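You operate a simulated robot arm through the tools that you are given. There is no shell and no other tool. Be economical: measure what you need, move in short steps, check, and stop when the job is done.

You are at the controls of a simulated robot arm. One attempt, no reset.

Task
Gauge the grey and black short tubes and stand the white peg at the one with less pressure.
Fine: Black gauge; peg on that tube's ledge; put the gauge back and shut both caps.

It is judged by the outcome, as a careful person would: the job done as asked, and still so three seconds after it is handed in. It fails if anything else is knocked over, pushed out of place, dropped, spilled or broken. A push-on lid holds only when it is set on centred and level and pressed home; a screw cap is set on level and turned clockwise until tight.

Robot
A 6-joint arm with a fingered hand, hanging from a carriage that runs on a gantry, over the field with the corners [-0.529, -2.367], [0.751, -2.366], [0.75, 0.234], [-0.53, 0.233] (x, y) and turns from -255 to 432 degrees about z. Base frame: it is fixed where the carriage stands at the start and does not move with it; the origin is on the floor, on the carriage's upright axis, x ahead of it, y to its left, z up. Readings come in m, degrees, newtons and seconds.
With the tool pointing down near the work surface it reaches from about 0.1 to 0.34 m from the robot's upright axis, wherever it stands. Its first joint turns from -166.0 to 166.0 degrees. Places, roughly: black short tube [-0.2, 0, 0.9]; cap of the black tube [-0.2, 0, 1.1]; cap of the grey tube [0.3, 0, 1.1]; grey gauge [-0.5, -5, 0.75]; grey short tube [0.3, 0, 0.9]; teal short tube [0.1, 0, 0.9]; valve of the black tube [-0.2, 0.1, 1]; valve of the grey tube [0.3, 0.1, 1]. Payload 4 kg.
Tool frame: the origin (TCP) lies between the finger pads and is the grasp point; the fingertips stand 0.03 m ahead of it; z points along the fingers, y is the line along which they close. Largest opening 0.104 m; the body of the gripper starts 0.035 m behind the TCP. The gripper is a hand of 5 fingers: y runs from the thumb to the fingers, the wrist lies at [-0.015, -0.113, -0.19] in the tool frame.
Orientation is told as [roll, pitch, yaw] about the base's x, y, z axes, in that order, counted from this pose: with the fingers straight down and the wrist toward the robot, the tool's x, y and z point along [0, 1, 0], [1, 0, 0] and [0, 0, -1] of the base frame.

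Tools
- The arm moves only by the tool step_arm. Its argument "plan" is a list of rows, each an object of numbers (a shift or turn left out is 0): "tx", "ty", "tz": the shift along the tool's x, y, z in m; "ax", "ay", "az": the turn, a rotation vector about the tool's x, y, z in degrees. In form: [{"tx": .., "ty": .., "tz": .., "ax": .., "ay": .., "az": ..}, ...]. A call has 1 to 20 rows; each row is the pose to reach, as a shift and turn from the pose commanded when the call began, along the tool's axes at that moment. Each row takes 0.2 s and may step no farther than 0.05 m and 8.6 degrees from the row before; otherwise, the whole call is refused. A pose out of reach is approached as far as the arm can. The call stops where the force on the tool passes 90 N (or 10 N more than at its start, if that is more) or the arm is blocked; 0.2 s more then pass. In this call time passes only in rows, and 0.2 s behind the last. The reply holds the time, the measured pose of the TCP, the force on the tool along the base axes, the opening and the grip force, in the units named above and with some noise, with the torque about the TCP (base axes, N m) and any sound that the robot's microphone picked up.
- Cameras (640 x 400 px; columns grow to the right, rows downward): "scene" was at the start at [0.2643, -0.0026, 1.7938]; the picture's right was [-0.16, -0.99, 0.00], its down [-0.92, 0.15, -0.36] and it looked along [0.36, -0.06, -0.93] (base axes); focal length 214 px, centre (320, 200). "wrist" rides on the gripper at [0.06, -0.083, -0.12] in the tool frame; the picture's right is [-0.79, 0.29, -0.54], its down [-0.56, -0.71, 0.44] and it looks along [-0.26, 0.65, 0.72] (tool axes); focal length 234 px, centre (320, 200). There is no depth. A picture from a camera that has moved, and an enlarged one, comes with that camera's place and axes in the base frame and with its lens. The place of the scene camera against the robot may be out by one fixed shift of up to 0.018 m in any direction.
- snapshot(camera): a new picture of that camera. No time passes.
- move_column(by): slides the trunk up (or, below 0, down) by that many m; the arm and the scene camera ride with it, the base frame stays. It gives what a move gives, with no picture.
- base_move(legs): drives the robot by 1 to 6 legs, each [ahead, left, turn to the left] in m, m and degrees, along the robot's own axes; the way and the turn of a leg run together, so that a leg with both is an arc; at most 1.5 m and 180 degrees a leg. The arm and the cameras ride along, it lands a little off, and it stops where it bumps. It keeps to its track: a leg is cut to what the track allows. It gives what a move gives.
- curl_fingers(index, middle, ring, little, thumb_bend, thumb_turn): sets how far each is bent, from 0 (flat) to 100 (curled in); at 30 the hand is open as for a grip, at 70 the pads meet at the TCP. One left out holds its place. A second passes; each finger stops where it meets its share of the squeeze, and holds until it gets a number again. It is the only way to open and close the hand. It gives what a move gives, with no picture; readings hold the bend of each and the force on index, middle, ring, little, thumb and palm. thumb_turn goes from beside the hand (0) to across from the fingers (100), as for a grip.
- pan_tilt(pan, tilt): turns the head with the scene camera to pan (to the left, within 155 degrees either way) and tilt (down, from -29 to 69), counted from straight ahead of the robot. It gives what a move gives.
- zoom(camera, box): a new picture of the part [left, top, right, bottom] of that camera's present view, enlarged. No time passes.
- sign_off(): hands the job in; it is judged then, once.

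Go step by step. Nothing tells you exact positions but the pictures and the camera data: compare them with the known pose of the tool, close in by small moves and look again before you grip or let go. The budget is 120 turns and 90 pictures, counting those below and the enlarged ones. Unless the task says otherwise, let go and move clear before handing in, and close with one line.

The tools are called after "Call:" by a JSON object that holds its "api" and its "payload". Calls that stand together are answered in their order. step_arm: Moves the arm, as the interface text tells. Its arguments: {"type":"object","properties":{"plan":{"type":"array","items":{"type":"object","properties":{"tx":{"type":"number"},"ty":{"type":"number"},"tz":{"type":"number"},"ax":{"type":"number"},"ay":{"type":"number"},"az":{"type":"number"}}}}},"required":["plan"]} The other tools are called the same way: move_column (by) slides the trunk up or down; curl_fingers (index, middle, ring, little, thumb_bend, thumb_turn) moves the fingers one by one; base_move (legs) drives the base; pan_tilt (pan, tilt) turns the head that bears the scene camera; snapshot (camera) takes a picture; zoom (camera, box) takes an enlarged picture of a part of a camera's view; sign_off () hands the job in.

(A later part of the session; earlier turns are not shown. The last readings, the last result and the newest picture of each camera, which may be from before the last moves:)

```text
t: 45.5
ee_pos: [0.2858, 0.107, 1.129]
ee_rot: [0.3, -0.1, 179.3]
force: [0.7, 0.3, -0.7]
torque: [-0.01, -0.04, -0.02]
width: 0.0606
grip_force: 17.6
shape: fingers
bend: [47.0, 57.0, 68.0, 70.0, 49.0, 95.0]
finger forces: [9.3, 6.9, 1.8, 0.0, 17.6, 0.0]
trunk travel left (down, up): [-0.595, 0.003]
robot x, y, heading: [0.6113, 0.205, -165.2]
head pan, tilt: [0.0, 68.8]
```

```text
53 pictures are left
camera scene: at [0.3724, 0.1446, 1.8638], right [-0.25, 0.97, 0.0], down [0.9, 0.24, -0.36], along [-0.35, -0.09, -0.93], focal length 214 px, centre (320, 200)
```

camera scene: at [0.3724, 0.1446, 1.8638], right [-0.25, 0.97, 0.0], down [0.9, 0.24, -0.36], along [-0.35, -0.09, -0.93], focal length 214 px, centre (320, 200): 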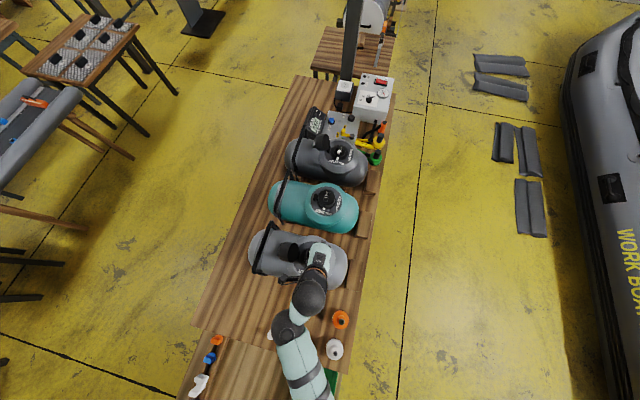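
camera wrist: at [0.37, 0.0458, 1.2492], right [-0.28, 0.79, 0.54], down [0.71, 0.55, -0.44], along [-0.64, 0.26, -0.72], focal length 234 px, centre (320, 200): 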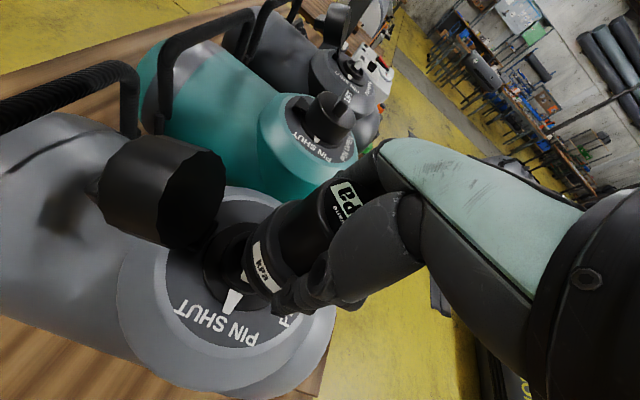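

Call:
{"api": "step_arm", "payload": {"plan": [{"tx": 0.01}, {"tx": 0.02, "tz": 0.013}]}}

Call:
{"api": "zoom", "payload": {"camera": "wrist", "box": [140, 160, 380, 360]}}

Call:
{"api": "zoom", "payload": {"camera": "scene", "box": [240, 210, 360, 310]}}

```text
t: 46.1
ee_pos: [0.2846, 0.0882, 1.1161]
ee_rot: [0.4, -0.1, 179.3]
force: [-0.6, 0.0, -1.0]
torque: [0.03, -0.02, 0.0]
width: 0.0604
grip_force: 17.8
shape: fingers
bend: [47.0, 57.0, 68.0, 70.0, 49.0, 95.0]
finger forces: [9.1, 6.9, 1.9, 0.1, 17.6, 0.0]
trunk travel left (down, up): [-0.595, 0.003]
robot x, y, heading: [0.613, 0.2053, -165.4]
head pan, tilt: [0.0, 68.8]
```

```text
2.00 times, centred on (260, 260) of wrist
camera zoom: at [0.3688, 0.0266, 1.2354], right [-0.28, 0.79, 0.54], down [0.71, 0.55, -0.44], along [-0.64, 0.26, -0.72], focal length 468 px, centre (440, 80)
```

zoom: 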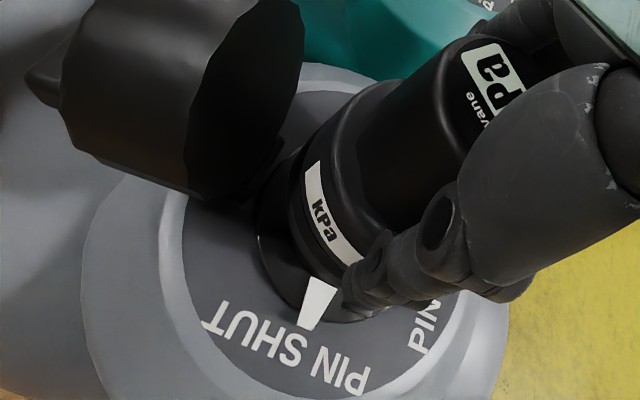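

```text
4.00 times, centred on (300, 260) of scene
camera zoom: at [0.3723, 0.1446, 1.8638], right [-0.25, 0.97, 0.0], down [0.9, 0.24, -0.36], along [-0.35, -0.09, -0.93], focal length 858 px, centre (400, -40)
```

zoom: 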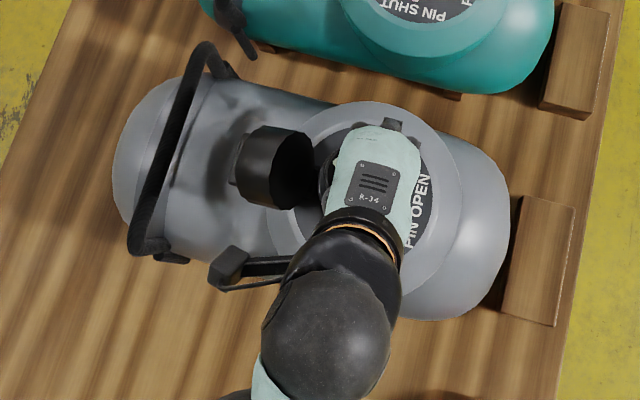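

Gauge and collar line up within a few millimetres. Lowering slowly.

Call:
{"api": "step_arm", "payload": {"plan": [{"tz": 0.01}, {"tz": 0.02}, {"tz": 0.026}]}}

Call:
{"api": "zoom", "payload": {"camera": "wrist", "box": [140, 160, 380, 360]}}

```text
t: 46.9
ee_pos: [0.2838, 0.0878, 1.0914]
ee_rot: [0.3, -0.1, 179.2]
force: [1.6, 6.5, 9.0]
torque: [0.05, -0.01, 0.04]
width: 0.0601
grip_force: 19.3
shape: fingers
bend: [48.0, 57.0, 68.0, 70.0, 49.0, 96.0]
finger forces: [8.8, 6.7, 3.1, 0.0, 20.9, 0.1]
trunk travel left (down, up): [-0.595, 0.003]
robot x, y, heading: [0.6073, 0.2012, -165.3]
head pan, tilt: [0.0, 68.8]
```

```text
2.00 times, centred on (260, 260) of wrist
camera zoom: at [0.3685, 0.0265, 1.2112], right [-0.28, 0.8, 0.54], down [0.71, 0.55, -0.44], along [-0.65, 0.26, -0.72], focal length 468 px, centre (440, 80)
```

zoom: 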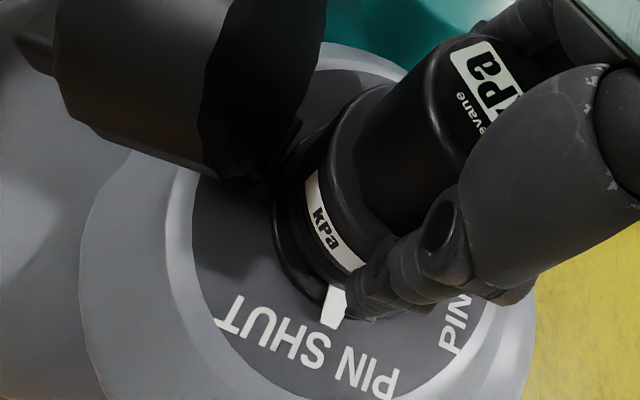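

Contact with a +y side-load, so the gauge is a touch too far toward −y. I'll ease it 3 mm and continue.

Call:
{"api": "step_arm", "payload": {"plan": [{"tx": -0.003, "tz": 0.0}, {"tx": -0.003, "tz": 0.006}]}}

```text
t: 47.5
ee_pos: [0.2843, 0.0892, 1.089]
ee_rot: [0.5, -0.4, 179.3]
force: [14.0, 5.2, 40.6]
torque: [-0.35, 0.35, 0.23]
width: 0.0602
grip_force: 28.3
shape: fingers
bend: [48.0, 57.0, 69.0, 70.0, 52.0, 96.0]
finger forces: [9.0, 7.0, 1.5, 0.0, 39.4, 0.0]
trunk travel left (down, up): [-0.595, 0.003]
robot x, y, heading: [0.6115, 0.2043, -165.5]
head pan, tilt: [0.0, 68.8]
```

Call:
{"api": "zoom", "payload": {"camera": "wrist", "box": [160, 160, 400, 360]}}

```text
2.00 times, centred on (280, 260) of wrist
camera zoom: at [0.3686, 0.0285, 1.2076], right [-0.28, 0.8, 0.54], down [0.71, 0.55, -0.44], along [-0.65, 0.26, -0.72], focal length 468 px, centre (400, 80)
```

zoom: 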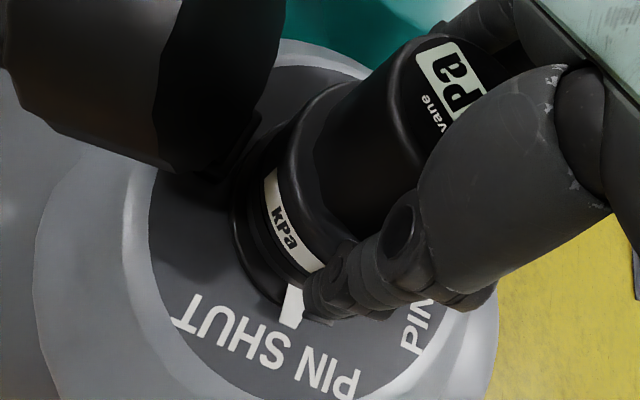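

Call:
{"api": "step_arm", "payload": {"plan": [{"ty": -0.003, "tz": -0.002}, {"ty": -0.003, "tz": 0.004}]}}

```text
t: 48.1
ee_pos: [0.2865, 0.0882, 1.086]
ee_rot: [0.6, -0.5, 179.1]
force: [14.3, 11.7, 59.5]
torque: [-0.27, 0.2, 0.05]
width: 0.0607
grip_force: 34.9
shape: fingers
bend: [47.0, 57.0, 69.0, 70.0, 53.0, 96.0]
finger forces: [10.8, 9.3, 2.6, 0.1, 46.5, 0.1]
trunk travel left (down, up): [-0.595, 0.003]
robot x, y, heading: [0.6133, 0.2034, -165.2]
head pan, tilt: [0.0, 68.8]
```

The gauge is on the collar with about 60 N down. I'll ease off, open the hand, and look at how it sits and what it reads.

Call:
{"api": "step_arm", "payload": {"plan": [{"tz": -0.004}]}}

Call:
{"api": "curl_fingers", "payload": {"index": 30, "middle": 30, "ring": 30, "little": 30, "thumb_bend": 30}}

Call:
{"api": "zoom", "payload": {"camera": "wrist", "box": [140, 140, 380, 340]}}

```text
t: 48.5
ee_pos: [0.2868, 0.0908, 1.0871]
ee_rot: [0.2, -0.2, 179.2]
force: [3.4, 6.1, 33.5]
torque: [-0.12, 0.58, 0.0]
width: 0.0605
grip_force: 27.7
shape: fingers
bend: [47.0, 56.0, 69.0, 70.0, 53.0, 96.0]
finger forces: [11.8, 9.5, 1.9, 0.1, 31.5, 0.0]
trunk travel left (down, up): [-0.595, 0.003]
robot x, y, heading: [0.6077, 0.2014, -165.4]
head pan, tilt: [0.0, 68.8]
```

```text
t: 49.5
ee_pos: [0.2878, 0.0904, 1.0849]
ee_rot: [0.2, 0.0, 179.3]
force: [0.2, 0.1, 0.0]
torque: [0.01, 0.04, 0.03]
width: 0.1032
grip_force: 0.1
shape: fingers
bend: [30.0, 30.0, 30.0, 30.0, 30.0, 97.0]
finger forces: [0.1, 0.0, 0.1, 0.0, 0.4, 0.0]
trunk travel left (down, up): [-0.595, 0.003]
robot x, y, heading: [0.6116, 0.2017, -165.5]
head pan, tilt: [0.0, 68.8]
```

```text
2.00 times, centred on (260, 240) of wrist
camera zoom: at [0.372, 0.0286, 1.2044], right [-0.28, 0.79, 0.54], down [0.71, 0.55, -0.44], along [-0.64, 0.26, -0.72], focal length 468 px, centre (440, 120)
```

zoom: 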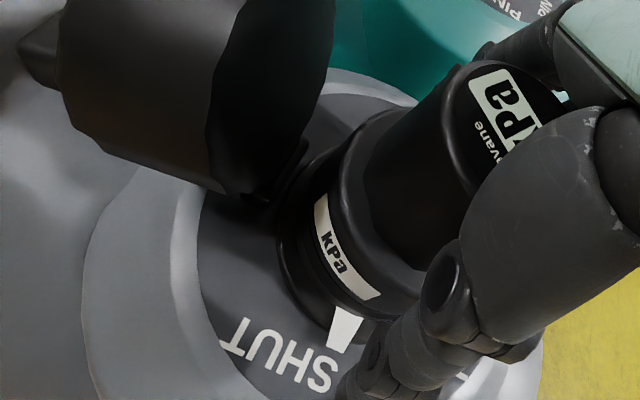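

Call:
{"api": "step_arm", "payload": {"plan": [{"tz": -0.025}, {"tz": -0.045}, {"tx": -0.04, "tz": -0.045}, {"tx": -0.08, "tz": -0.045}, {"tx": -0.12, "tz": -0.045}]}}

Call:
{"api": "zoom", "payload": {"camera": "wrist", "box": [60, 100, 380, 340]}}

Call:
{"api": "zoom", "payload": {"camera": "scene", "box": [240, 210, 360, 310]}}

```text
t: 50.7
ee_pos: [0.2908, 0.2082, 1.1299]
ee_rot: [0.4, 0.0, 178.9]
force: [0.2, 0.1, 0.5]
torque: [-0.08, 0.02, 0.03]
width: 0.1034
grip_force: 0.1
shape: fingers
bend: [30.0, 30.0, 30.0, 30.0, 30.0, 97.0]
finger forces: [0.1, 0.0, 0.0, 0.0, 0.0, 0.0]
trunk travel left (down, up): [-0.595, 0.003]
robot x, y, heading: [0.6104, 0.2032, -165.4]
head pan, tilt: [0.0, 68.8]
```

```text
1.67 times, centred on (220, 220) of wrist
camera zoom: at [0.3747, 0.1467, 1.2494], right [-0.27, 0.8, 0.54], down [0.72, 0.54, -0.44], along [-0.64, 0.26, -0.72], focal length 390 px, centre (487, 167)
```

zoom: 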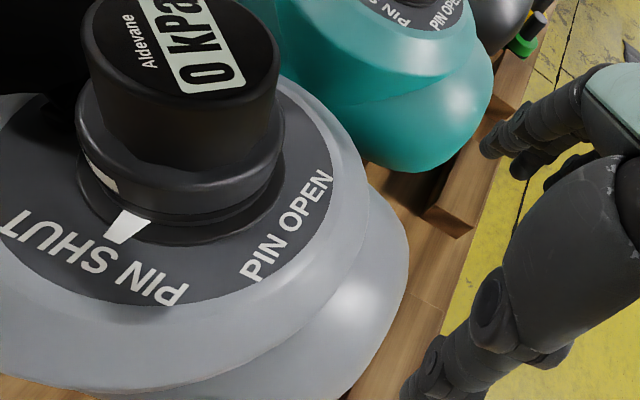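

```text
4.00 times, centred on (300, 260) of scene
camera zoom: at [0.3723, 0.1446, 1.8638], right [-0.25, 0.97, 0.0], down [0.9, 0.24, -0.36], along [-0.35, -0.09, -0.93], focal length 858 px, centre (400, -40)
```

zoom: 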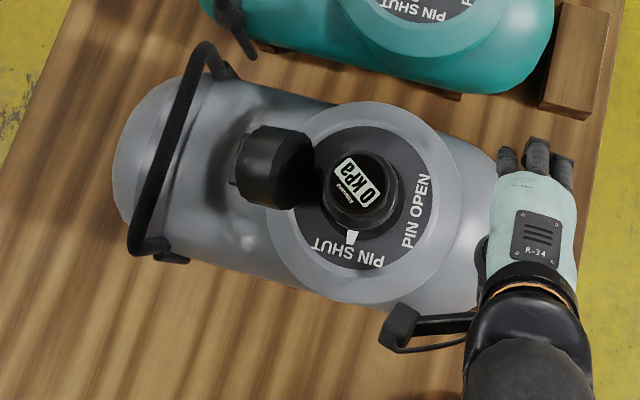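

The gauge sits concentric and level but still reads 0, so it isn't pressed home. I'll press its top with the open palm.

Call:
{"api": "step_arm", "payload": {"plan": [{"tx": 0.04}, {"tx": 0.08}, {"tx": 0.125}, {"tx": 0.125, "tz": 0.03}, {"tx": 0.125, "tz": 0.043}, {"tx": 0.125, "tz": 0.047}, {"tx": 0.125, "tz": 0.05}, {"tx": 0.125, "tz": 0.053}, {"tx": 0.125, "tz": 0.056}]}}

```text
t: 52.7
ee_pos: [0.289, 0.0837, 1.0779]
ee_rot: [0.5, -0.2, 179.5]
force: [14.2, -1.8, 33.2]
torque: [-0.07, -0.06, 0.05]
width: 0.1055
grip_force: 13.8
shape: fingers
bend: [30.0, 30.0, 30.0, 30.0, 30.0, 97.0]
finger forces: [0.4, 0.0, 0.1, 0.0, 28.6, 0.0]
trunk travel left (down, up): [-0.595, 0.003]
robot x, y, heading: [0.6137, 0.2066, -165.4]
head pan, tilt: [0.0, 68.8]
```

The thumb tip is touching down before the palm. I'll move aside, make a fist, and look at its shape before pressing with that.

Call:
{"api": "step_arm", "payload": {"plan": [{"tz": -0.03}, {"tz": -0.053}, {"tx": -0.04, "tz": -0.053}, {"tx": -0.08, "tz": -0.053}, {"tx": -0.12, "tz": -0.053}]}}

Call:
{"api": "curl_fingers", "payload": {"index": 100, "middle": 100, "ring": 100, "little": 100}}

Call:
{"api": "curl_fingers", "payload": {"thumb_bend": 100}}

Call:
{"api": "snapshot", "payload": {"camera": "wrist"}}

```text
t: 53.9
ee_pos: [0.293, 0.2032, 1.1269]
ee_rot: [0.4, 0.0, 179.0]
force: [0.6, 0.9, -0.5]
torque: [-0.05, 0.03, 0.02]
width: 0.1034
grip_force: 0.0
shape: fingers
bend: [30.0, 30.0, 30.0, 30.0, 30.0, 97.0]
finger forces: [0.0, 0.0, 0.0, 0.0, 0.1, 0.1]
trunk travel left (down, up): [-0.595, 0.003]
robot x, y, heading: [0.6121, 0.2047, -165.5]
head pan, tilt: [0.0, 68.8]
```

```text
t: 54.9
ee_pos: [0.2924, 0.2037, 1.1272]
ee_rot: [0.3, 0.0, 179.3]
force: [0.1, -0.2, 0.0]
torque: [0.03, -0.03, -0.02]
width: 0.0658
grip_force: 0.0
shape: fingers
bend: [100.0, 100.0, 100.0, 100.0, 30.0, 97.0]
finger forces: [0.0, 0.1, 0.1, 0.0, 0.0, 0.0]
trunk travel left (down, up): [-0.595, 0.003]
robot x, y, heading: [0.6143, 0.1995, -165.4]
head pan, tilt: [0.0, 68.8]
```

```text
t: 55.9
ee_pos: [0.2914, 0.2022, 1.1284]
ee_rot: [0.1, 0.0, 179.3]
force: [0.2, -0.2, -0.6]
torque: [0.01, -0.02, -0.03]
width: 0.0327
grip_force: 0.1
shape: fingers
bend: [100.0, 100.0, 100.0, 100.0, 92.0, 97.0]
finger forces: [0.0, 0.0, 0.0, 0.0, 0.1, 0.0]
trunk travel left (down, up): [-0.595, 0.003]
robot x, y, heading: [0.6112, 0.2053, -165.6]
head pan, tilt: [0.0, 68.8]
```

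```text
45 pictures are left
camera wrist: at [0.3763, 0.1417, 1.2466], right [-0.28, 0.79, 0.54], down [0.71, 0.55, -0.44], along [-0.64, 0.26, -0.72], focal length 234 px, centre (320, 200)
```

wrist: 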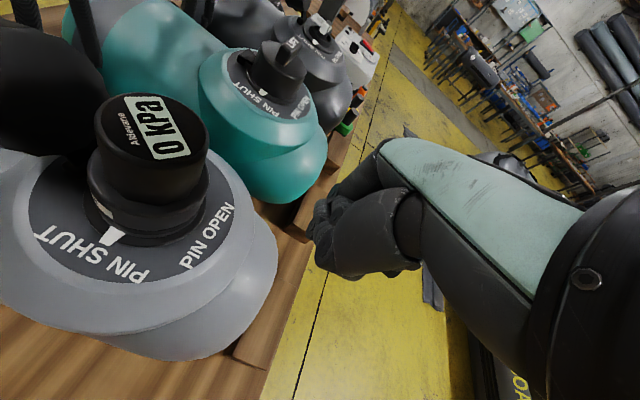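

The fist bottom is slightly above the TCP, so it clears the gauge. I'll bring it over the gauge axis and press straight down gently.

Call:
{"api": "step_arm", "payload": {"plan": [{"tx": 0.04, "tz": -0.005}, {"tx": 0.08, "tz": -0.005}, {"tx": 0.12, "tz": -0.005}, {"tx": 0.12, "tz": 0.005}, {"tx": 0.12, "tz": 0.01}, {"tx": 0.12, "tz": 0.015}, {"tx": 0.12, "tz": 0.02}]}}

Call:
{"api": "snapshot", "payload": {"camera": "wrist"}}

```text
t: 57.1
ee_pos: [0.28, 0.0784, 1.1298]
ee_rot: [1.5, -1.9, 179.3]
force: [5.2, -0.4, 35.9]
torque: [-0.29, 0.38, 0.03]
width: 0.0305
grip_force: 13.9
shape: fingers
bend: [100.0, 100.0, 100.0, 100.0, 97.0, 96.0]
finger forces: [0.0, 0.1, 0.1, 0.0, 27.8, 0.0]
trunk travel left (down, up): [-0.595, 0.003]
robot x, y, heading: [0.6104, 0.2007, -165.2]
head pan, tilt: [0.0, 68.8]
stopped in row 6: the force on the tool passed its limit at 95 N (the readings are from after the stop); the commanded pose is now the measured one
```

```text
44 pictures are left
camera wrist: at [0.369, 0.0205, 1.2475], right [-0.26, 0.81, 0.53], down [0.7, 0.54, -0.47], along [-0.67, 0.25, -0.7], focal length 234 px, centre (320, 200)
```

wrist: 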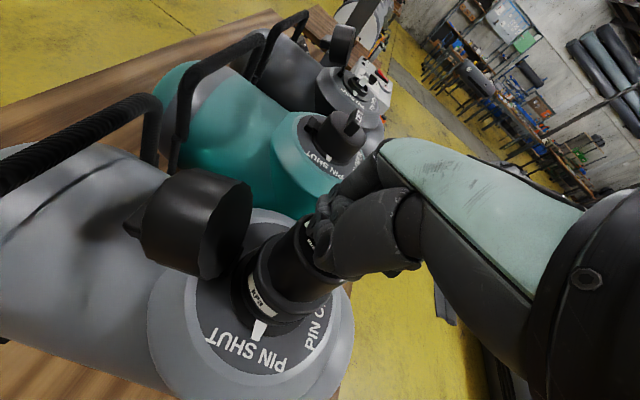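

The press reached 95 N. Backing off to read the gauge.

Call:
{"api": "step_arm", "payload": {"plan": [{"tz": -0.015}, {"tx": -0.04, "tz": -0.015}, {"tx": -0.08, "tz": -0.015}, {"tx": -0.12, "tz": -0.015}]}}

Call:
{"api": "zoom", "payload": {"camera": "wrist", "box": [0, 60, 320, 260]}}

```text
t: 58.1
ee_pos: [0.2824, 0.2032, 1.1385]
ee_rot: [1.5, -1.4, 178.4]
force: [1.3, -0.2, 0.6]
torque: [-0.01, 0.06, 0.01]
width: 0.0325
grip_force: 0.0
shape: fingers
bend: [100.0, 100.0, 100.0, 100.0, 94.0, 96.0]
finger forces: [0.1, 0.0, 0.0, 0.1, 0.0, 0.0]
trunk travel left (down, up): [-0.595, 0.003]
robot x, y, heading: [0.613, 0.2055, -165.4]
head pan, tilt: [0.0, 68.8]
```

```text
2.00 times, centred on (160, 160) of wrist
camera zoom: at [0.3699, 0.1434, 1.2573], right [-0.25, 0.81, 0.53], down [0.71, 0.53, -0.47], along [-0.66, 0.26, -0.71], focal length 468 px, centre (640, 280)
```

zoom: 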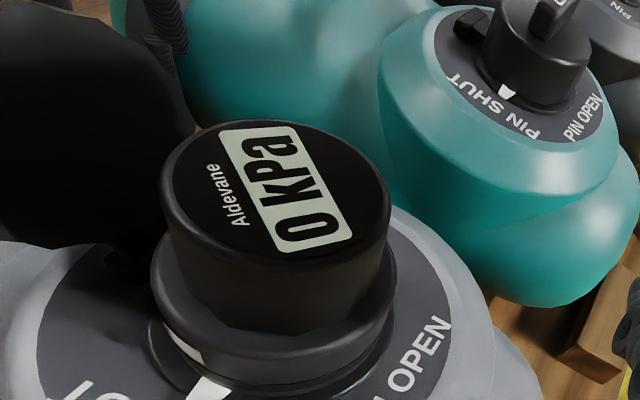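

Still 0 kPa: perhaps it reads only while held pressed, or wants a quarter-turn. I'll regrip it a little higher (thumb clear of the collar), turned so I can twist clockwise and see the digits.

Call:
{"api": "step_arm", "payload": {"plan": [{"ax": -1.4, "ay": 1.5}]}}

Call:
{"api": "curl_fingers", "payload": {"index": 30, "middle": 30, "ring": 30, "little": 30, "thumb_bend": 30}}

Call:
{"api": "step_arm", "payload": {"plan": [{"tx": 0.04, "ty": -0.003}, {"tx": 0.08, "ty": -0.006}, {"tx": 0.12, "ty": -0.008}, {"tx": 0.12, "ty": -0.008, "tz": 0.015}, {"tx": 0.12, "ty": -0.008, "tz": 0.03}]}}

```text
t: 58.5
ee_pos: [0.2833, 0.2021, 1.1385]
ee_rot: [2.6, -2.8, 179.2]
force: [-0.3, -1.0, 0.5]
torque: [0.02, -0.02, 0.02]
width: 0.0319
grip_force: 0.1
shape: fingers
bend: [100.0, 100.0, 100.0, 100.0, 94.0, 96.0]
finger forces: [0.0, 0.1, 0.0, 0.1, 0.0, 0.0]
trunk travel left (down, up): [-0.595, 0.003]
robot x, y, heading: [0.6099, 0.2034, -165.7]
head pan, tilt: [0.0, 68.8]
```

```text
t: 59.5
ee_pos: [0.2837, 0.2026, 1.1392]
ee_rot: [2.6, -2.8, 179.3]
force: [-0.3, 0.2, -0.6]
torque: [0.03, -0.01, 0.06]
width: 0.103
grip_force: 0.0
shape: fingers
bend: [30.0, 30.0, 30.0, 30.0, 30.0, 97.0]
finger forces: [0.1, 0.1, 0.1, 0.0, 0.0, 0.1]
trunk travel left (down, up): [-0.595, 0.003]
robot x, y, heading: [0.6067, 0.1998, -165.3]
head pan, tilt: [0.0, 68.8]
```

```text
t: 60.7
ee_pos: [0.2921, 0.0789, 1.1139]
ee_rot: [2.6, -2.8, 179.4]
force: [-0.2, 0.2, 0.8]
torque: [0.02, 0.01, -0.01]
width: 0.1031
grip_force: 0.0
shape: fingers
bend: [30.0, 30.0, 30.0, 30.0, 30.0, 97.0]
finger forces: [0.1, 0.0, 0.1, 0.0, 0.0, 0.0]
trunk travel left (down, up): [-0.595, 0.003]
robot x, y, heading: [0.609, 0.2036, -165.3]
head pan, tilt: [0.0, 68.8]
```

Call:
{"api": "step_arm", "payload": {"plan": [{"ax": 2.8, "ay": -2.6, "tx": -0.002, "tz": 0.009}]}}

Call:
{"api": "step_arm", "payload": {"plan": [{"az": -8}, {"az": -16}, {"az": -24}, {"az": -32}, {"az": -40}, {"az": -48}]}}

Call:
{"api": "snapshot", "payload": {"camera": "wrist"}}

```text
t: 61.1
ee_pos: [0.2907, 0.0815, 1.1053]
ee_rot: [0.0, 0.0, 179.3]
force: [-0.2, 0.3, -0.2]
torque: [-0.02, 0.02, 0.01]
width: 0.1033
grip_force: 0.1
shape: fingers
bend: [30.0, 30.0, 30.0, 30.0, 30.0, 97.0]
finger forces: [0.0, 0.0, 0.0, 0.0, 0.0, 0.0]
trunk travel left (down, up): [-0.595, 0.003]
robot x, y, heading: [0.6118, 0.2019, -165.4]
head pan, tilt: [0.0, 68.8]
```

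```text
t: 62.5
ee_pos: [0.29, 0.0833, 1.1053]
ee_rot: [0.0, 0.1, -132.8]
force: [-3.2, 3.0, 1.2]
torque: [-0.01, 0.12, -0.23]
width: 0.1031
grip_force: 2.3
shape: fingers
bend: [30.0, 30.0, 30.0, 30.0, 30.0, 97.0]
finger forces: [4.3, 0.1, 0.1, 0.1, 0.0, 0.0]
trunk travel left (down, up): [-0.595, 0.003]
robot x, y, heading: [0.6115, 0.2034, -165.4]
head pan, tilt: [0.0, 68.8]
```

```text
42 pictures are left
camera wrist: at [0.3927, 0.1031, 1.225], right [-0.77, 0.32, 0.54], down [0.07, 0.9, -0.44], along [-0.63, -0.3, -0.72], focal length 234 px, centre (320, 200)
```

wrist: 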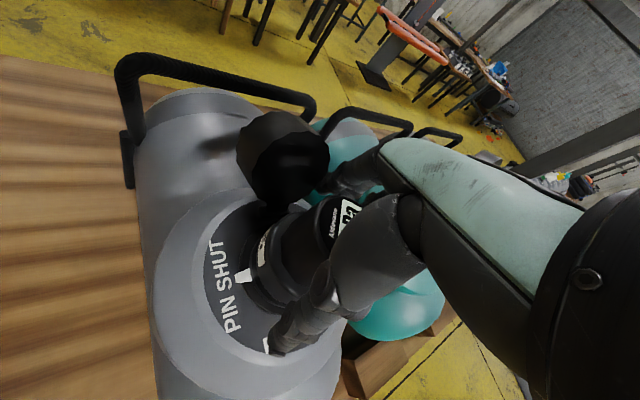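

The index finger just brushes the cap; I'll close on the gauge now.

Call:
{"api": "curl_fingers", "payload": {"index": 70, "middle": 70, "ring": 70, "little": 70, "thumb_bend": 70}}

Call:
{"api": "step_arm", "payload": {"plan": [{"tz": 0.002}, {"tz": 0.004}, {"tz": 0.006}]}}

Call:
{"api": "zoom", "payload": {"camera": "wrist", "box": [200, 150, 400, 350]}}

```text
t: 63.5
ee_pos: [0.2897, 0.08, 1.1063]
ee_rot: [0.1, -0.3, -132.6]
force: [-10.0, -10.2, 6.6]
torque: [-0.29, 0.38, 0.21]
width: 0.057
grip_force: 22.5
shape: fingers
bend: [52.0, 55.0, 61.0, 70.0, 48.0, 96.0]
finger forces: [9.8, 9.7, 12.0, 0.0, 13.8, 0.1]
trunk travel left (down, up): [-0.595, 0.003]
robot x, y, heading: [0.6114, 0.2049, -165.4]
head pan, tilt: [0.0, 68.8]
```

```text
t: 64.3
ee_pos: [0.2857, 0.0773, 1.104]
ee_rot: [-0.2, -0.7, -132.6]
force: [-3.4, -12.6, 50.0]
torque: [-0.01, 0.63, 0.37]
width: 0.0588
grip_force: 34.8
shape: fingers
bend: [53.0, 56.0, 61.0, 70.0, 47.0, 95.0]
finger forces: [10.8, 8.1, 31.7, 0.0, 19.2, 0.0]
trunk travel left (down, up): [-0.595, 0.003]
robot x, y, heading: [0.6146, 0.2075, -165.3]
head pan, tilt: [0.0, 68.8]
```

```text
2.00 times, centred on (300, 250) of wrist
camera zoom: at [0.3901, 0.0997, 1.2213], right [-0.77, 0.32, 0.55], down [0.06, 0.89, -0.44], along [-0.64, -0.31, -0.71], focal length 468 px, centre (360, 100)
```

zoom: 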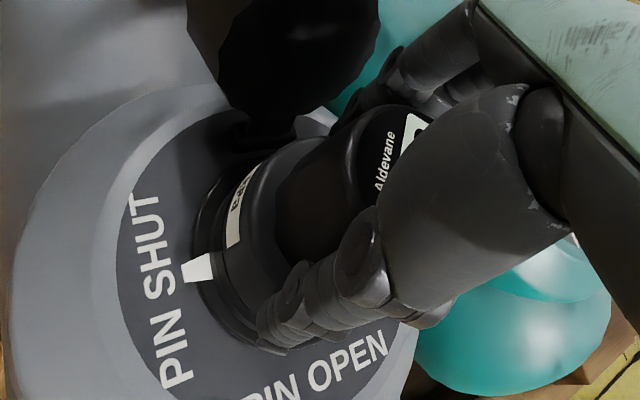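

Now a clockwise twist with light pressure.

Call:
{"api": "step_arm", "payload": {"plan": [{"tz": -0.002, "az": 8}, {"tz": -0.002, "az": 16}, {"tz": -0.002, "az": 24}, {"tz": -0.002, "az": 32}, {"tz": -0.002, "az": 40}, {"tz": -0.002, "az": 48}]}}

Call:
{"api": "zoom", "payload": {"camera": "wrist", "box": [200, 150, 400, 350]}}

```text
t: 65.7
ee_pos: [0.2862, 0.0803, 1.105]
ee_rot: [0.1, -0.8, 179.7]
force: [-17.7, -1.2, 30.5]
torque: [0.51, 0.81, 0.53]
width: 0.0584
grip_force: 33.9
shape: fingers
bend: [53.0, 56.0, 60.0, 70.0, 47.0, 97.0]
finger forces: [13.0, 9.8, 30.3, 0.0, 14.9, 0.0]
trunk travel left (down, up): [-0.595, 0.003]
robot x, y, heading: [0.6107, 0.2014, -165.4]
head pan, tilt: [0.0, 68.8]
```

```text
2.00 times, centred on (300, 250) of wrist
camera zoom: at [0.3707, 0.0193, 1.2228], right [-0.28, 0.79, 0.54], down [0.7, 0.55, -0.45], along [-0.65, 0.26, -0.71], focal length 468 px, centre (360, 100)
```

zoom: 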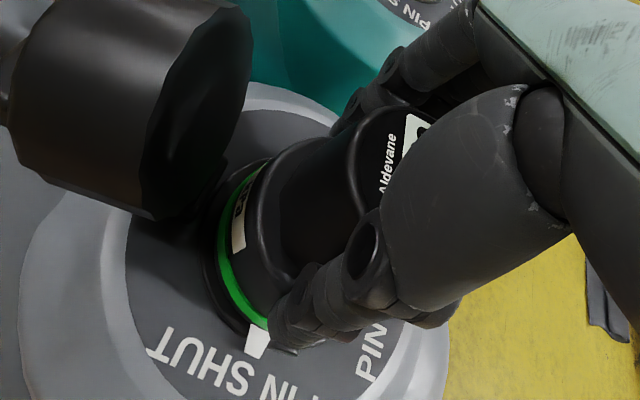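

A green ring lit up at the gauge base — it has engaged. Releasing and moving aside to read it.

Call:
{"api": "curl_fingers", "payload": {"index": 30, "middle": 30, "ring": 30, "little": 30, "thumb_bend": 30}}

Call:
{"api": "step_arm", "payload": {"plan": [{"tz": -0.03}, {"tx": -0.04, "tz": -0.03}, {"tx": -0.08, "tz": -0.03}, {"tx": -0.12, "tz": -0.03}]}}

Call:
{"api": "zoom", "payload": {"camera": "wrist", "box": [40, 60, 360, 260]}}

```text
t: 66.7
ee_pos: [0.2896, 0.0833, 1.1009]
ee_rot: [-0.1, 0.1, 179.3]
force: [-0.1, 0.0, -0.5]
torque: [0.01, 0.01, 0.03]
width: 0.1029
grip_force: 0.0
shape: fingers
bend: [30.0, 30.0, 30.0, 30.0, 30.0, 97.0]
finger forces: [0.0, 0.1, 0.1, 0.1, 0.0, 0.0]
trunk travel left (down, up): [-0.595, 0.003]
robot x, y, heading: [0.6133, 0.2043, -165.4]
head pan, tilt: [0.0, 68.8]
```

```text
t: 67.7
ee_pos: [0.2899, 0.2041, 1.1308]
ee_rot: [0.3, -0.1, 178.8]
force: [0.1, 0.6, -0.5]
torque: [-0.01, 0.04, 0.03]
width: 0.103
grip_force: 0.0
shape: fingers
bend: [30.0, 30.0, 30.0, 30.0, 30.0, 97.0]
finger forces: [0.1, 0.0, 0.0, 0.0, 0.1, 0.0]
trunk travel left (down, up): [-0.595, 0.003]
robot x, y, heading: [0.6103, 0.2037, -165.6]
head pan, tilt: [0.0, 68.8]
```

```text
2.00 times, centred on (200, 160) of wrist
camera zoom: at [0.374, 0.1416, 1.2495], right [-0.27, 0.8, 0.54], down [0.72, 0.54, -0.44], along [-0.64, 0.27, -0.72], focal length 468 px, centre (560, 280)
```

zoom: 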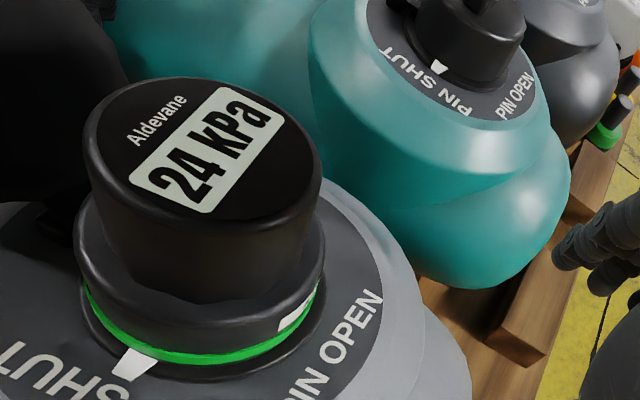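

Grey tube: 24 kPa — the gauge is a twist-lock. Now I'll regrip, unlock it counter-clockwise and lift it off.

Call:
{"api": "step_arm", "payload": {"plan": [{"tx": 0.04}, {"tx": 0.08}, {"tx": 0.12}, {"tx": 0.12, "tz": 0.015}, {"tx": 0.12, "tz": 0.028}]}}

Call:
{"api": "curl_fingers", "payload": {"index": 70, "middle": 70, "ring": 70, "little": 70, "thumb_bend": 70}}

Call:
{"api": "step_arm", "payload": {"plan": [{"tz": 0.0, "az": -8}, {"tz": 0.0, "az": -16}, {"tz": 0.0, "az": -24}, {"tz": 0.0, "az": -32}, {"tz": 0.0, "az": -40}, {"tz": 0.0, "az": -48}, {"tz": 0.0, "az": -54}]}}

Call:
{"api": "zoom", "payload": {"camera": "wrist", "box": [200, 150, 400, 350]}}

```text
t: 68.9
ee_pos: [0.2907, 0.0827, 1.1018]
ee_rot: [-0.1, 0.0, 179.4]
force: [0.3, -0.1, 0.1]
torque: [0.0, 0.0, 0.01]
width: 0.1031
grip_force: 0.0
shape: fingers
bend: [30.0, 30.0, 30.0, 30.0, 30.0, 97.0]
finger forces: [0.0, 0.0, 0.0, 0.0, 0.0, 0.1]
trunk travel left (down, up): [-0.595, 0.003]
robot x, y, heading: [0.6085, 0.2069, -165.5]
head pan, tilt: [0.0, 68.8]
```

```text
t: 69.9
ee_pos: [0.2882, 0.0829, 1.1033]
ee_rot: [-0.1, -0.2, 179.5]
force: [-15.7, 3.2, -2.9]
torque: [0.16, 0.48, 0.31]
width: 0.0602
grip_force: 20.3
shape: fingers
bend: [49.0, 54.0, 59.0, 70.0, 48.0, 97.0]
finger forces: [11.4, 8.0, 9.5, 0.1, 11.2, 0.0]
trunk travel left (down, up): [-0.595, 0.003]
robot x, y, heading: [0.6128, 0.2042, -165.3]
head pan, tilt: [0.0, 68.8]
```

```text
t: 71.5
ee_pos: [0.2845, 0.0788, 1.1043]
ee_rot: [-0.4, -0.3, -126.9]
force: [-7.2, 1.9, 22.4]
torque: [0.02, 0.68, -0.27]
width: 0.0577
grip_force: 27.9
shape: fingers
bend: [52.0, 56.0, 64.0, 70.0, 49.0, 92.0]
finger forces: [7.8, 9.1, 18.0, 0.0, 19.3, 0.0]
out of reach, approached as far as the arm can: row 7
trunk travel left (down, up): [-0.595, 0.003]
robot x, y, heading: [0.6085, 0.2034, -165.5]
head pan, tilt: [0.0, 68.8]
```

```text
2.00 times, centred on (300, 250) of wrist
camera zoom: at [0.3864, 0.11, 1.2212], right [-0.8, 0.24, 0.55], down [-0.03, 0.9, -0.44], along [-0.6, -0.36, -0.71], focal length 468 px, centre (360, 100)
```

zoom: 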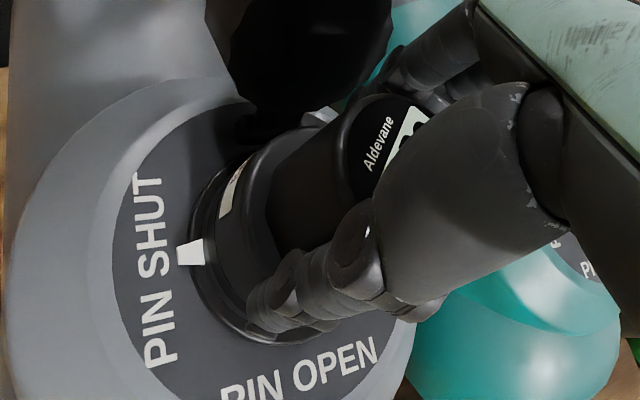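

The green ring is off, so it's unlocked. Lifting straight up.

Call:
{"api": "step_arm", "payload": {"plan": [{"tz": -0.005}, {"tz": -0.015}, {"tz": -0.025}, {"tz": -0.034}]}}

Call:
{"api": "snapshot", "payload": {"camera": "wrist"}}

```text
t: 72.5
ee_pos: [0.2896, 0.0646, 1.1102]
ee_rot: [-0.2, 0.0, -126.6]
force: [-4.5, 5.0, 6.1]
torque: [0.28, 0.25, 0.11]
width: 0.0566
grip_force: 18.6
shape: fingers
bend: [57.0, 57.0, 64.0, 70.0, 45.0, 97.0]
finger forces: [4.4, 4.3, 11.8, 0.0, 16.5, 0.1]
out of reach, approached as far as the arm can: row 1, 2, 3, 4
trunk travel left (down, up): [-0.595, 0.003]
robot x, y, heading: [0.6109, 0.2035, -165.3]
head pan, tilt: [0.0, 68.8]
```

```text
37 pictures are left
camera wrist: at [0.3885, 0.0946, 1.2289], right [-0.8, 0.24, 0.54], down [-0.03, 0.9, -0.44], along [-0.59, -0.37, -0.72], focal length 234 px, centre (320, 200)
```

wrist: 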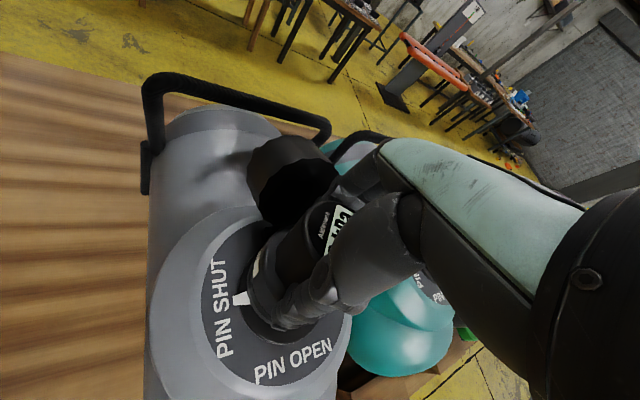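

Height runs out at that wrist yaw and it drifted sideways. I'll re-centre it on the collar, release, and regrip at the straight yaw to lift.

Call:
{"api": "step_arm", "payload": {"plan": [{"tx": -0.012, "ty": -0.0096, "tz": 0.0}, {"tx": -0.012, "ty": -0.0096, "tz": 0.006}]}}

Call:
{"api": "zoom", "payload": {"camera": "wrist", "box": [200, 150, 400, 350]}}

```text
t: 73.1
ee_pos: [0.2836, 0.0773, 1.1039]
ee_rot: [-0.1, -0.4, -126.7]
force: [3.5, -4.9, 27.5]
torque: [-0.31, 0.54, 0.12]
width: 0.0574
grip_force: 25.9
shape: fingers
bend: [55.0, 57.0, 64.0, 70.0, 46.0, 94.0]
finger forces: [8.3, 6.2, 16.4, 0.0, 20.1, 0.1]
out of reach, approached as far as the arm can: row 1, 2
trunk travel left (down, up): [-0.595, 0.003]
robot x, y, heading: [0.6101, 0.2014, -165.4]
head pan, tilt: [0.0, 68.8]
```

```text
2.00 times, centred on (300, 250) of wrist
camera zoom: at [0.3832, 0.1072, 1.2217], right [-0.8, 0.24, 0.55], down [-0.03, 0.9, -0.44], along [-0.6, -0.37, -0.71], focal length 468 px, centre (360, 100)
```

zoom: 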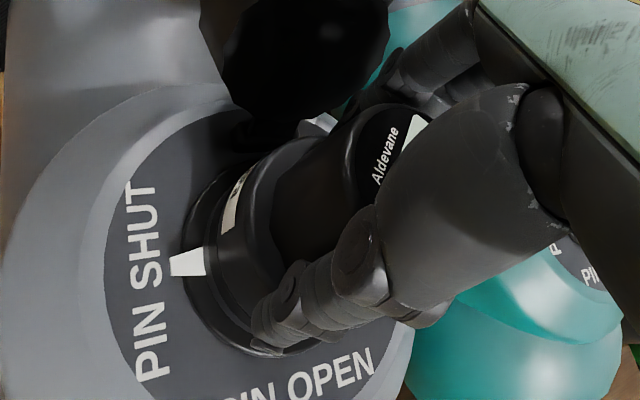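

Back on the collar. Opening, turning the hand back to straight yaw and regripping.

Call:
{"api": "curl_fingers", "payload": {"index": 30, "middle": 30, "ring": 30, "little": 30, "thumb_bend": 30}}

Call:
{"api": "step_arm", "payload": {"plan": [{"az": 8, "tx": -0.001, "ty": -0.002}, {"az": 16, "tx": -0.001, "ty": -0.003}, {"az": 24, "tx": -0.001, "ty": -0.003}, {"az": 32, "tx": -0.001, "ty": -0.003}, {"az": 40, "tx": -0.001, "ty": -0.003}, {"az": 48, "tx": -0.001, "ty": -0.003}, {"az": 53.5, "tx": -0.001, "ty": -0.003}]}}

Call:
{"api": "snapshot", "payload": {"camera": "wrist"}}

```text
t: 74.1
ee_pos: [0.2822, 0.0801, 1.1022]
ee_rot: [-0.3, 0.1, -126.8]
force: [-4.0, 10.1, -2.7]
torque: [0.47, 0.07, -0.43]
width: 0.0905
grip_force: 5.6
shape: fingers
bend: [40.0, 30.0, 30.0, 30.0, 30.0, 97.0]
finger forces: [11.1, 0.1, 0.1, 0.1, 0.0, 0.1]
trunk travel left (down, up): [-0.595, 0.003]
robot x, y, heading: [0.6129, 0.204, -165.5]
head pan, tilt: [0.0, 68.8]
```

```text
t: 75.7
ee_pos: [0.2859, 0.0813, 1.1017]
ee_rot: [0.0, 0.0, 180.0]
force: [-0.4, -0.2, -0.3]
torque: [-0.01, 0.0, -0.02]
width: 0.1027
grip_force: 0.0
shape: fingers
bend: [30.0, 30.0, 30.0, 30.0, 30.0, 97.0]
finger forces: [0.1, 0.1, 0.1, 0.0, 0.0, 0.1]
trunk travel left (down, up): [-0.595, 0.003]
robot x, y, heading: [0.6129, 0.2058, -165.6]
head pan, tilt: [0.0, 68.8]
```

```text
35 pictures are left
camera wrist: at [0.3701, 0.0204, 1.2214], right [-0.29, 0.79, 0.54], down [0.71, 0.56, -0.44], along [-0.65, 0.26, -0.72], focal length 234 px, centre (320, 200)
```

wrist: 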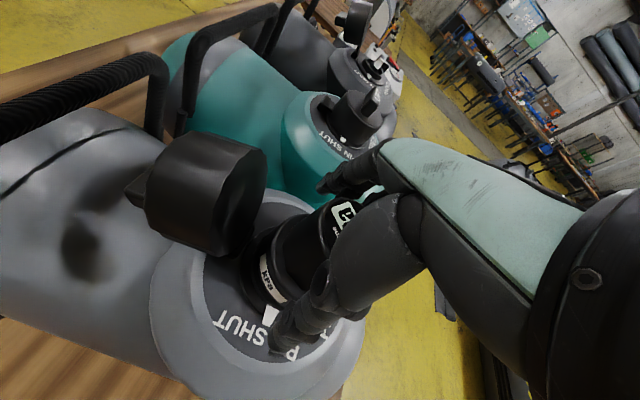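

The cap is undisturbed and the gauge stands unlocked on the collar. Gripping at this yaw and lifting.

Call:
{"api": "curl_fingers", "payload": {"index": 70, "middle": 70, "ring": 70, "little": 70, "thumb_bend": 70}}

Call:
{"api": "step_arm", "payload": {"plan": [{"tz": -0.01}, {"tz": -0.02}, {"tz": -0.03}]}}

Call:
{"api": "snapshot", "payload": {"camera": "wrist"}}

```text
t: 76.7
ee_pos: [0.2831, 0.0811, 1.1024]
ee_rot: [0.0, -0.1, 179.8]
force: [-5.9, 1.2, -0.4]
torque: [0.17, 0.35, 0.05]
width: 0.0568
grip_force: 24.0
shape: fingers
bend: [54.0, 56.0, 62.0, 70.0, 47.0, 95.0]
finger forces: [10.7, 11.4, 6.3, 0.1, 20.3, 0.0]
trunk travel left (down, up): [-0.595, 0.003]
robot x, y, heading: [0.6101, 0.2023, -165.3]
head pan, tilt: [0.0, 68.8]
```

```text
t: 77.5
ee_pos: [0.2833, 0.0817, 1.1307]
ee_rot: [0.1, 0.0, 179.9]
force: [-0.4, -0.7, -1.7]
torque: [-0.03, 0.04, -0.02]
width: 0.057
grip_force: 23.2
shape: fingers
bend: [54.0, 57.0, 64.0, 70.0, 47.0, 94.0]
finger forces: [10.1, 9.8, 5.1, 0.0, 21.4, 0.0]
trunk travel left (down, up): [-0.595, 0.003]
robot x, y, heading: [0.6134, 0.1995, -165.6]
head pan, tilt: [0.0, 68.8]
```

```text
34 pictures are left
camera wrist: at [0.3693, 0.0209, 1.25], right [-0.29, 0.79, 0.54], down [0.71, 0.56, -0.44], along [-0.65, 0.26, -0.72], focal length 234 px, centre (320, 200)
```

wrist: 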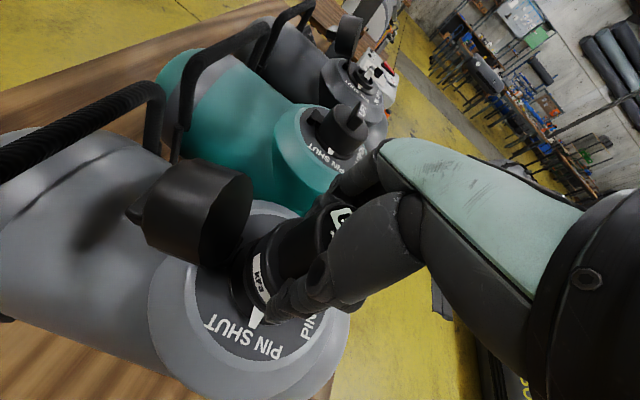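

Gauge is free. I'll move to the side of the tubes, then drive along to the black tube.

Call:
{"api": "step_arm", "payload": {"plan": [{"tx": -0.04}, {"tx": -0.08}, {"tx": -0.12}, {"tx": -0.13}]}}

Call:
{"api": "base_move", "payload": {"legs": [[0.36, -0.093, 0]]}}

Call:
{"api": "snapshot", "payload": {"camera": "wrist"}}

```text
t: 78.5
ee_pos: [0.2855, 0.2105, 1.1305]
ee_rot: [0.1, 0.0, 179.7]
force: [0.1, -0.4, -2.4]
torque: [0.01, -0.01, 0.0]
width: 0.0565
grip_force: 21.6
shape: fingers
bend: [55.0, 58.0, 66.0, 70.0, 47.0, 94.0]
finger forces: [9.4, 8.0, 6.9, 0.1, 18.6, 0.0]
trunk travel left (down, up): [-0.595, 0.003]
robot x, y, heading: [0.611, 0.2024, -165.3]
head pan, tilt: [0.0, 68.8]
```

```text
t: 80.9
ee_pos: [-0.0799, 0.2099, 1.1314]
ee_rot: [0.2, 0.0, -180.0]
force: [-0.4, 0.5, -0.5]
torque: [-0.02, -0.01, -0.01]
width: 0.0563
grip_force: 21.1
shape: fingers
bend: [55.0, 58.0, 66.0, 70.0, 47.0, 94.0]
finger forces: [9.3, 8.1, 6.7, 0.0, 18.7, 0.0]
trunk travel left (down, up): [-0.595, 0.003]
robot x, y, heading: [0.2453, 0.202, -165.1]
head pan, tilt: [0.0, 68.8]
```

```text
33 pictures are left
camera wrist: at [0.0045, 0.1491, 1.2509], right [-0.29, 0.79, 0.54], down [0.71, 0.56, -0.44], along [-0.65, 0.26, -0.72], focal length 234 px, centre (320, 200)
```

wrist: 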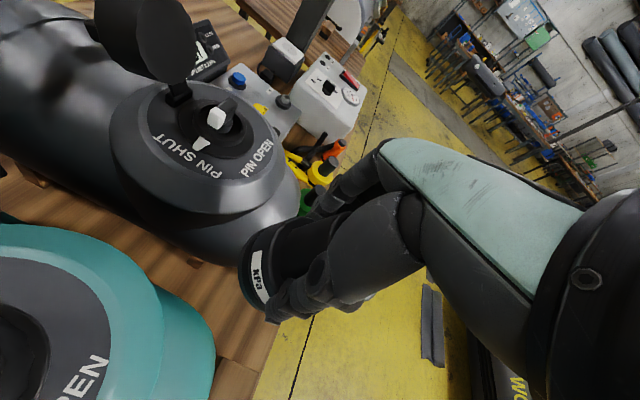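

Call:
{"api": "zoom", "payload": {"camera": "wrist", "box": [100, 40, 340, 240]}}

```text
2.00 times, centred on (220, 140) of wrist
camera zoom: at [0.0045, 0.1491, 1.2509], right [-0.29, 0.79, 0.54], down [0.71, 0.56, -0.44], along [-0.65, 0.26, -0.72], focal length 468 px, centre (520, 320)
```

zoom: 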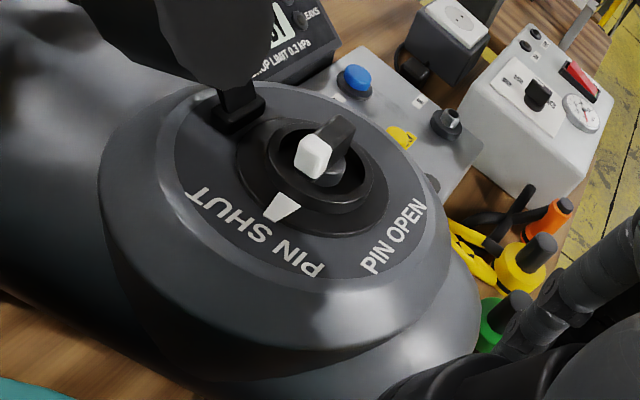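

Black valve works out at about (-0.193, 0.083). Moving over it the same way as for grey.

Call:
{"api": "base_move", "payload": {"legs": [[0.116, -0.031, 0]]}}

Call:
{"api": "step_arm", "payload": {"plan": [{"tx": 0.04}, {"tx": 0.08}, {"tx": 0.115}]}}

```text
t: 82.1
ee_pos: [-0.2012, 0.2087, 1.132]
ee_rot: [0.0, 0.1, 180.0]
force: [-0.7, 1.0, -1.3]
torque: [0.0, 0.04, -0.01]
width: 0.0565
grip_force: 21.5
shape: fingers
bend: [55.0, 58.0, 66.0, 70.0, 47.0, 94.0]
finger forces: [9.4, 8.1, 6.7, 0.0, 18.6, 0.0]
trunk travel left (down, up): [-0.595, 0.003]
robot x, y, heading: [0.1193, 0.2032, -165.2]
head pan, tilt: [0.0, 68.8]
```

```text
t: 82.9
ee_pos: [-0.2005, 0.093, 1.1311]
ee_rot: [-0.1, 0.1, -179.8]
force: [0.0, 1.8, -2.2]
torque: [-0.05, 0.08, 0.0]
width: 0.056
grip_force: 21.7
shape: fingers
bend: [55.0, 58.0, 66.0, 70.0, 47.0, 94.0]
finger forces: [9.5, 8.1, 6.9, 0.0, 18.6, 0.0]
trunk travel left (down, up): [-0.595, 0.003]
robot x, y, heading: [0.1219, 0.2048, -165.2]
head pan, tilt: [0.0, 68.8]
```

Call:
{"api": "step_arm", "payload": {"plan": [{"tx": 0.01}, {"tx": 0.01, "tz": 0.01}]}}

Call:
{"api": "snapshot", "payload": {"camera": "wrist"}}

```text
t: 83.5
ee_pos: [-0.2016, 0.0828, 1.1203]
ee_rot: [0.0, -0.1, 180.0]
force: [-0.5, -0.6, -1.2]
torque: [0.03, 0.02, -0.03]
width: 0.0561
grip_force: 21.5
shape: fingers
bend: [55.0, 58.0, 66.0, 70.0, 47.0, 94.0]
finger forces: [9.6, 8.2, 6.6, 0.0, 18.5, 0.1]
trunk travel left (down, up): [-0.595, 0.003]
robot x, y, heading: [0.1222, 0.2008, -165.5]
head pan, tilt: [0.0, 68.8]
```

```text
31 pictures are left
camera wrist: at [-0.1171, 0.0231, 1.2409], right [-0.29, 0.79, 0.54], down [0.71, 0.56, -0.44], along [-0.65, 0.26, -0.72], focal length 234 px, centre (320, 200)
```

wrist: 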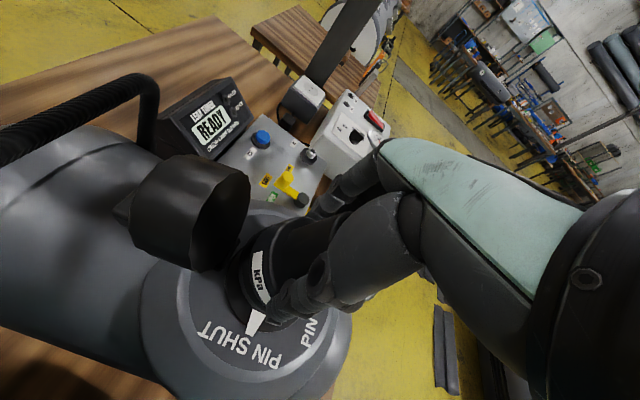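

Comparing with the grey view, the gauge should go about 5 mm toward +x. Correcting and lowering onto the collar.

Call:
{"api": "step_arm", "payload": {"plan": [{"ty": -0.005}, {"ty": -0.005, "tz": 0.01}, {"ty": -0.005, "tz": 0.016}, {"ty": -0.005, "tz": 0.02}]}}

Call:
{"api": "snapshot", "payload": {"camera": "wrist"}}

```text
t: 84.5
ee_pos: [-0.2034, 0.0796, 1.1115]
ee_rot: [0.7, -1.0, -179.9]
force: [7.5, -6.1, 79.6]
torque: [1.87, -0.53, -0.36]
width: 0.057
grip_force: 57.0
shape: fingers
bend: [59.0, 60.0, 73.0, 70.0, 49.0, 91.0]
finger forces: [7.0, 6.9, 41.4, 0.1, 58.8, 0.0]
trunk travel left (down, up): [-0.595, 0.003]
robot x, y, heading: [0.1197, 0.2056, -165.4]
head pan, tilt: [0.0, 68.8]
```

```text
30 pictures are left
camera wrist: at [-0.1159, 0.0202, 1.2297], right [-0.28, 0.8, 0.54], down [0.7, 0.55, -0.46], along [-0.66, 0.25, -0.71], focal length 234 px, centre (320, 200)
```

wrist: 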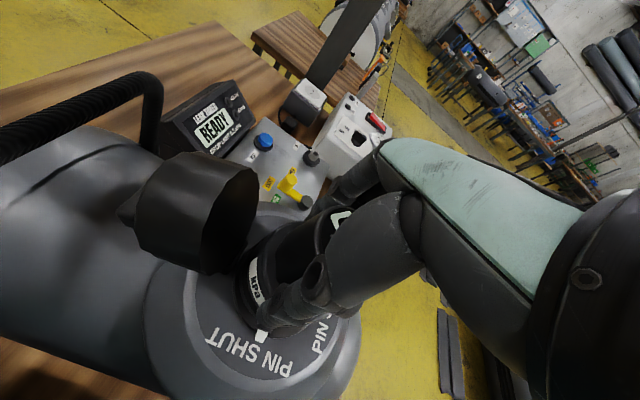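

It's catching high (1.11 rather than 1.10), so it's off-centre. Backing off and checking the alignment closely.

Call:
{"api": "step_arm", "payload": {"plan": [{"tz": -0.012}, {"tz": -0.022}]}}

Call:
{"api": "zoom", "payload": {"camera": "wrist", "box": [140, 160, 380, 360]}}

```text
t: 85.1
ee_pos: [-0.1959, 0.086, 1.1202]
ee_rot: [-0.2, 0.5, 179.9]
force: [-0.8, -0.3, -1.7]
torque: [0.01, 0.0, -0.01]
width: 0.0565
grip_force: 21.7
shape: fingers
bend: [56.0, 59.0, 67.0, 70.0, 48.0, 93.0]
finger forces: [9.9, 8.2, 6.3, 0.0, 18.4, 0.0]
trunk travel left (down, up): [-0.595, 0.003]
robot x, y, heading: [0.1194, 0.206, -165.3]
head pan, tilt: [0.0, 68.8]
```

```text
2.00 times, centred on (260, 260) of wrist
camera zoom: at [-0.1113, 0.0245, 1.2403], right [-0.29, 0.79, 0.54], down [0.71, 0.56, -0.43], along [-0.64, 0.26, -0.72], focal length 468 px, centre (440, 80)
```

zoom: 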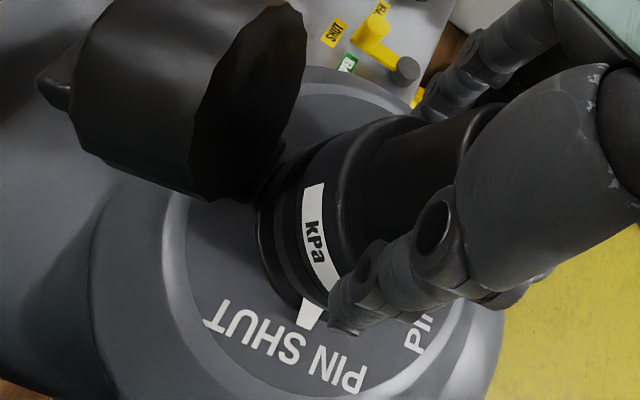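

Call:
{"api": "step_arm", "payload": {"plan": [{"tx": 0.002, "ty": -0.002, "tz": 0.006}, {"tx": 0.002, "ty": -0.002, "tz": 0.011}]}}

Call:
{"api": "zoom", "payload": {"camera": "wrist", "box": [180, 180, 340, 340]}}

```text
t: 85.7
ee_pos: [-0.1974, 0.0811, 1.1152]
ee_rot: [0.2, -0.2, -180.1]
force: [3.5, 0.6, 26.9]
torque: [0.64, -0.07, -0.07]
width: 0.057
grip_force: 33.2
shape: fingers
bend: [57.0, 60.0, 71.0, 70.0, 46.0, 93.0]
finger forces: [8.2, 6.6, 24.3, 0.1, 27.3, 0.0]
trunk travel left (down, up): [-0.595, 0.003]
robot x, y, heading: [0.1224, 0.206, -165.0]
head pan, tilt: [0.0, 68.8]
```

```text
2.50 times, centred on (260, 260) of wrist
camera zoom: at [-0.1123, 0.0205, 1.2342], right [-0.29, 0.79, 0.54], down [0.7, 0.56, -0.44], along [-0.65, 0.26, -0.72], focal length 585 px, centre (470, 50)
```

zoom: 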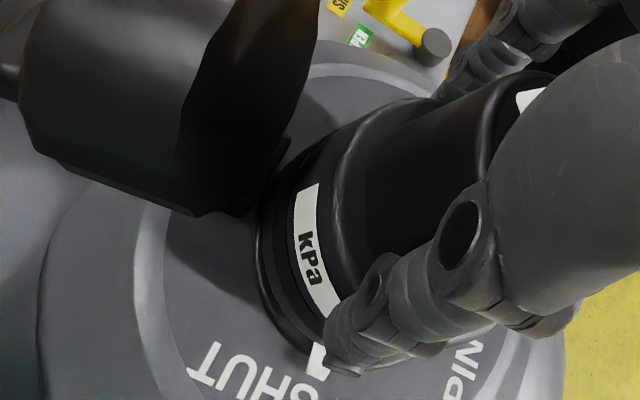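

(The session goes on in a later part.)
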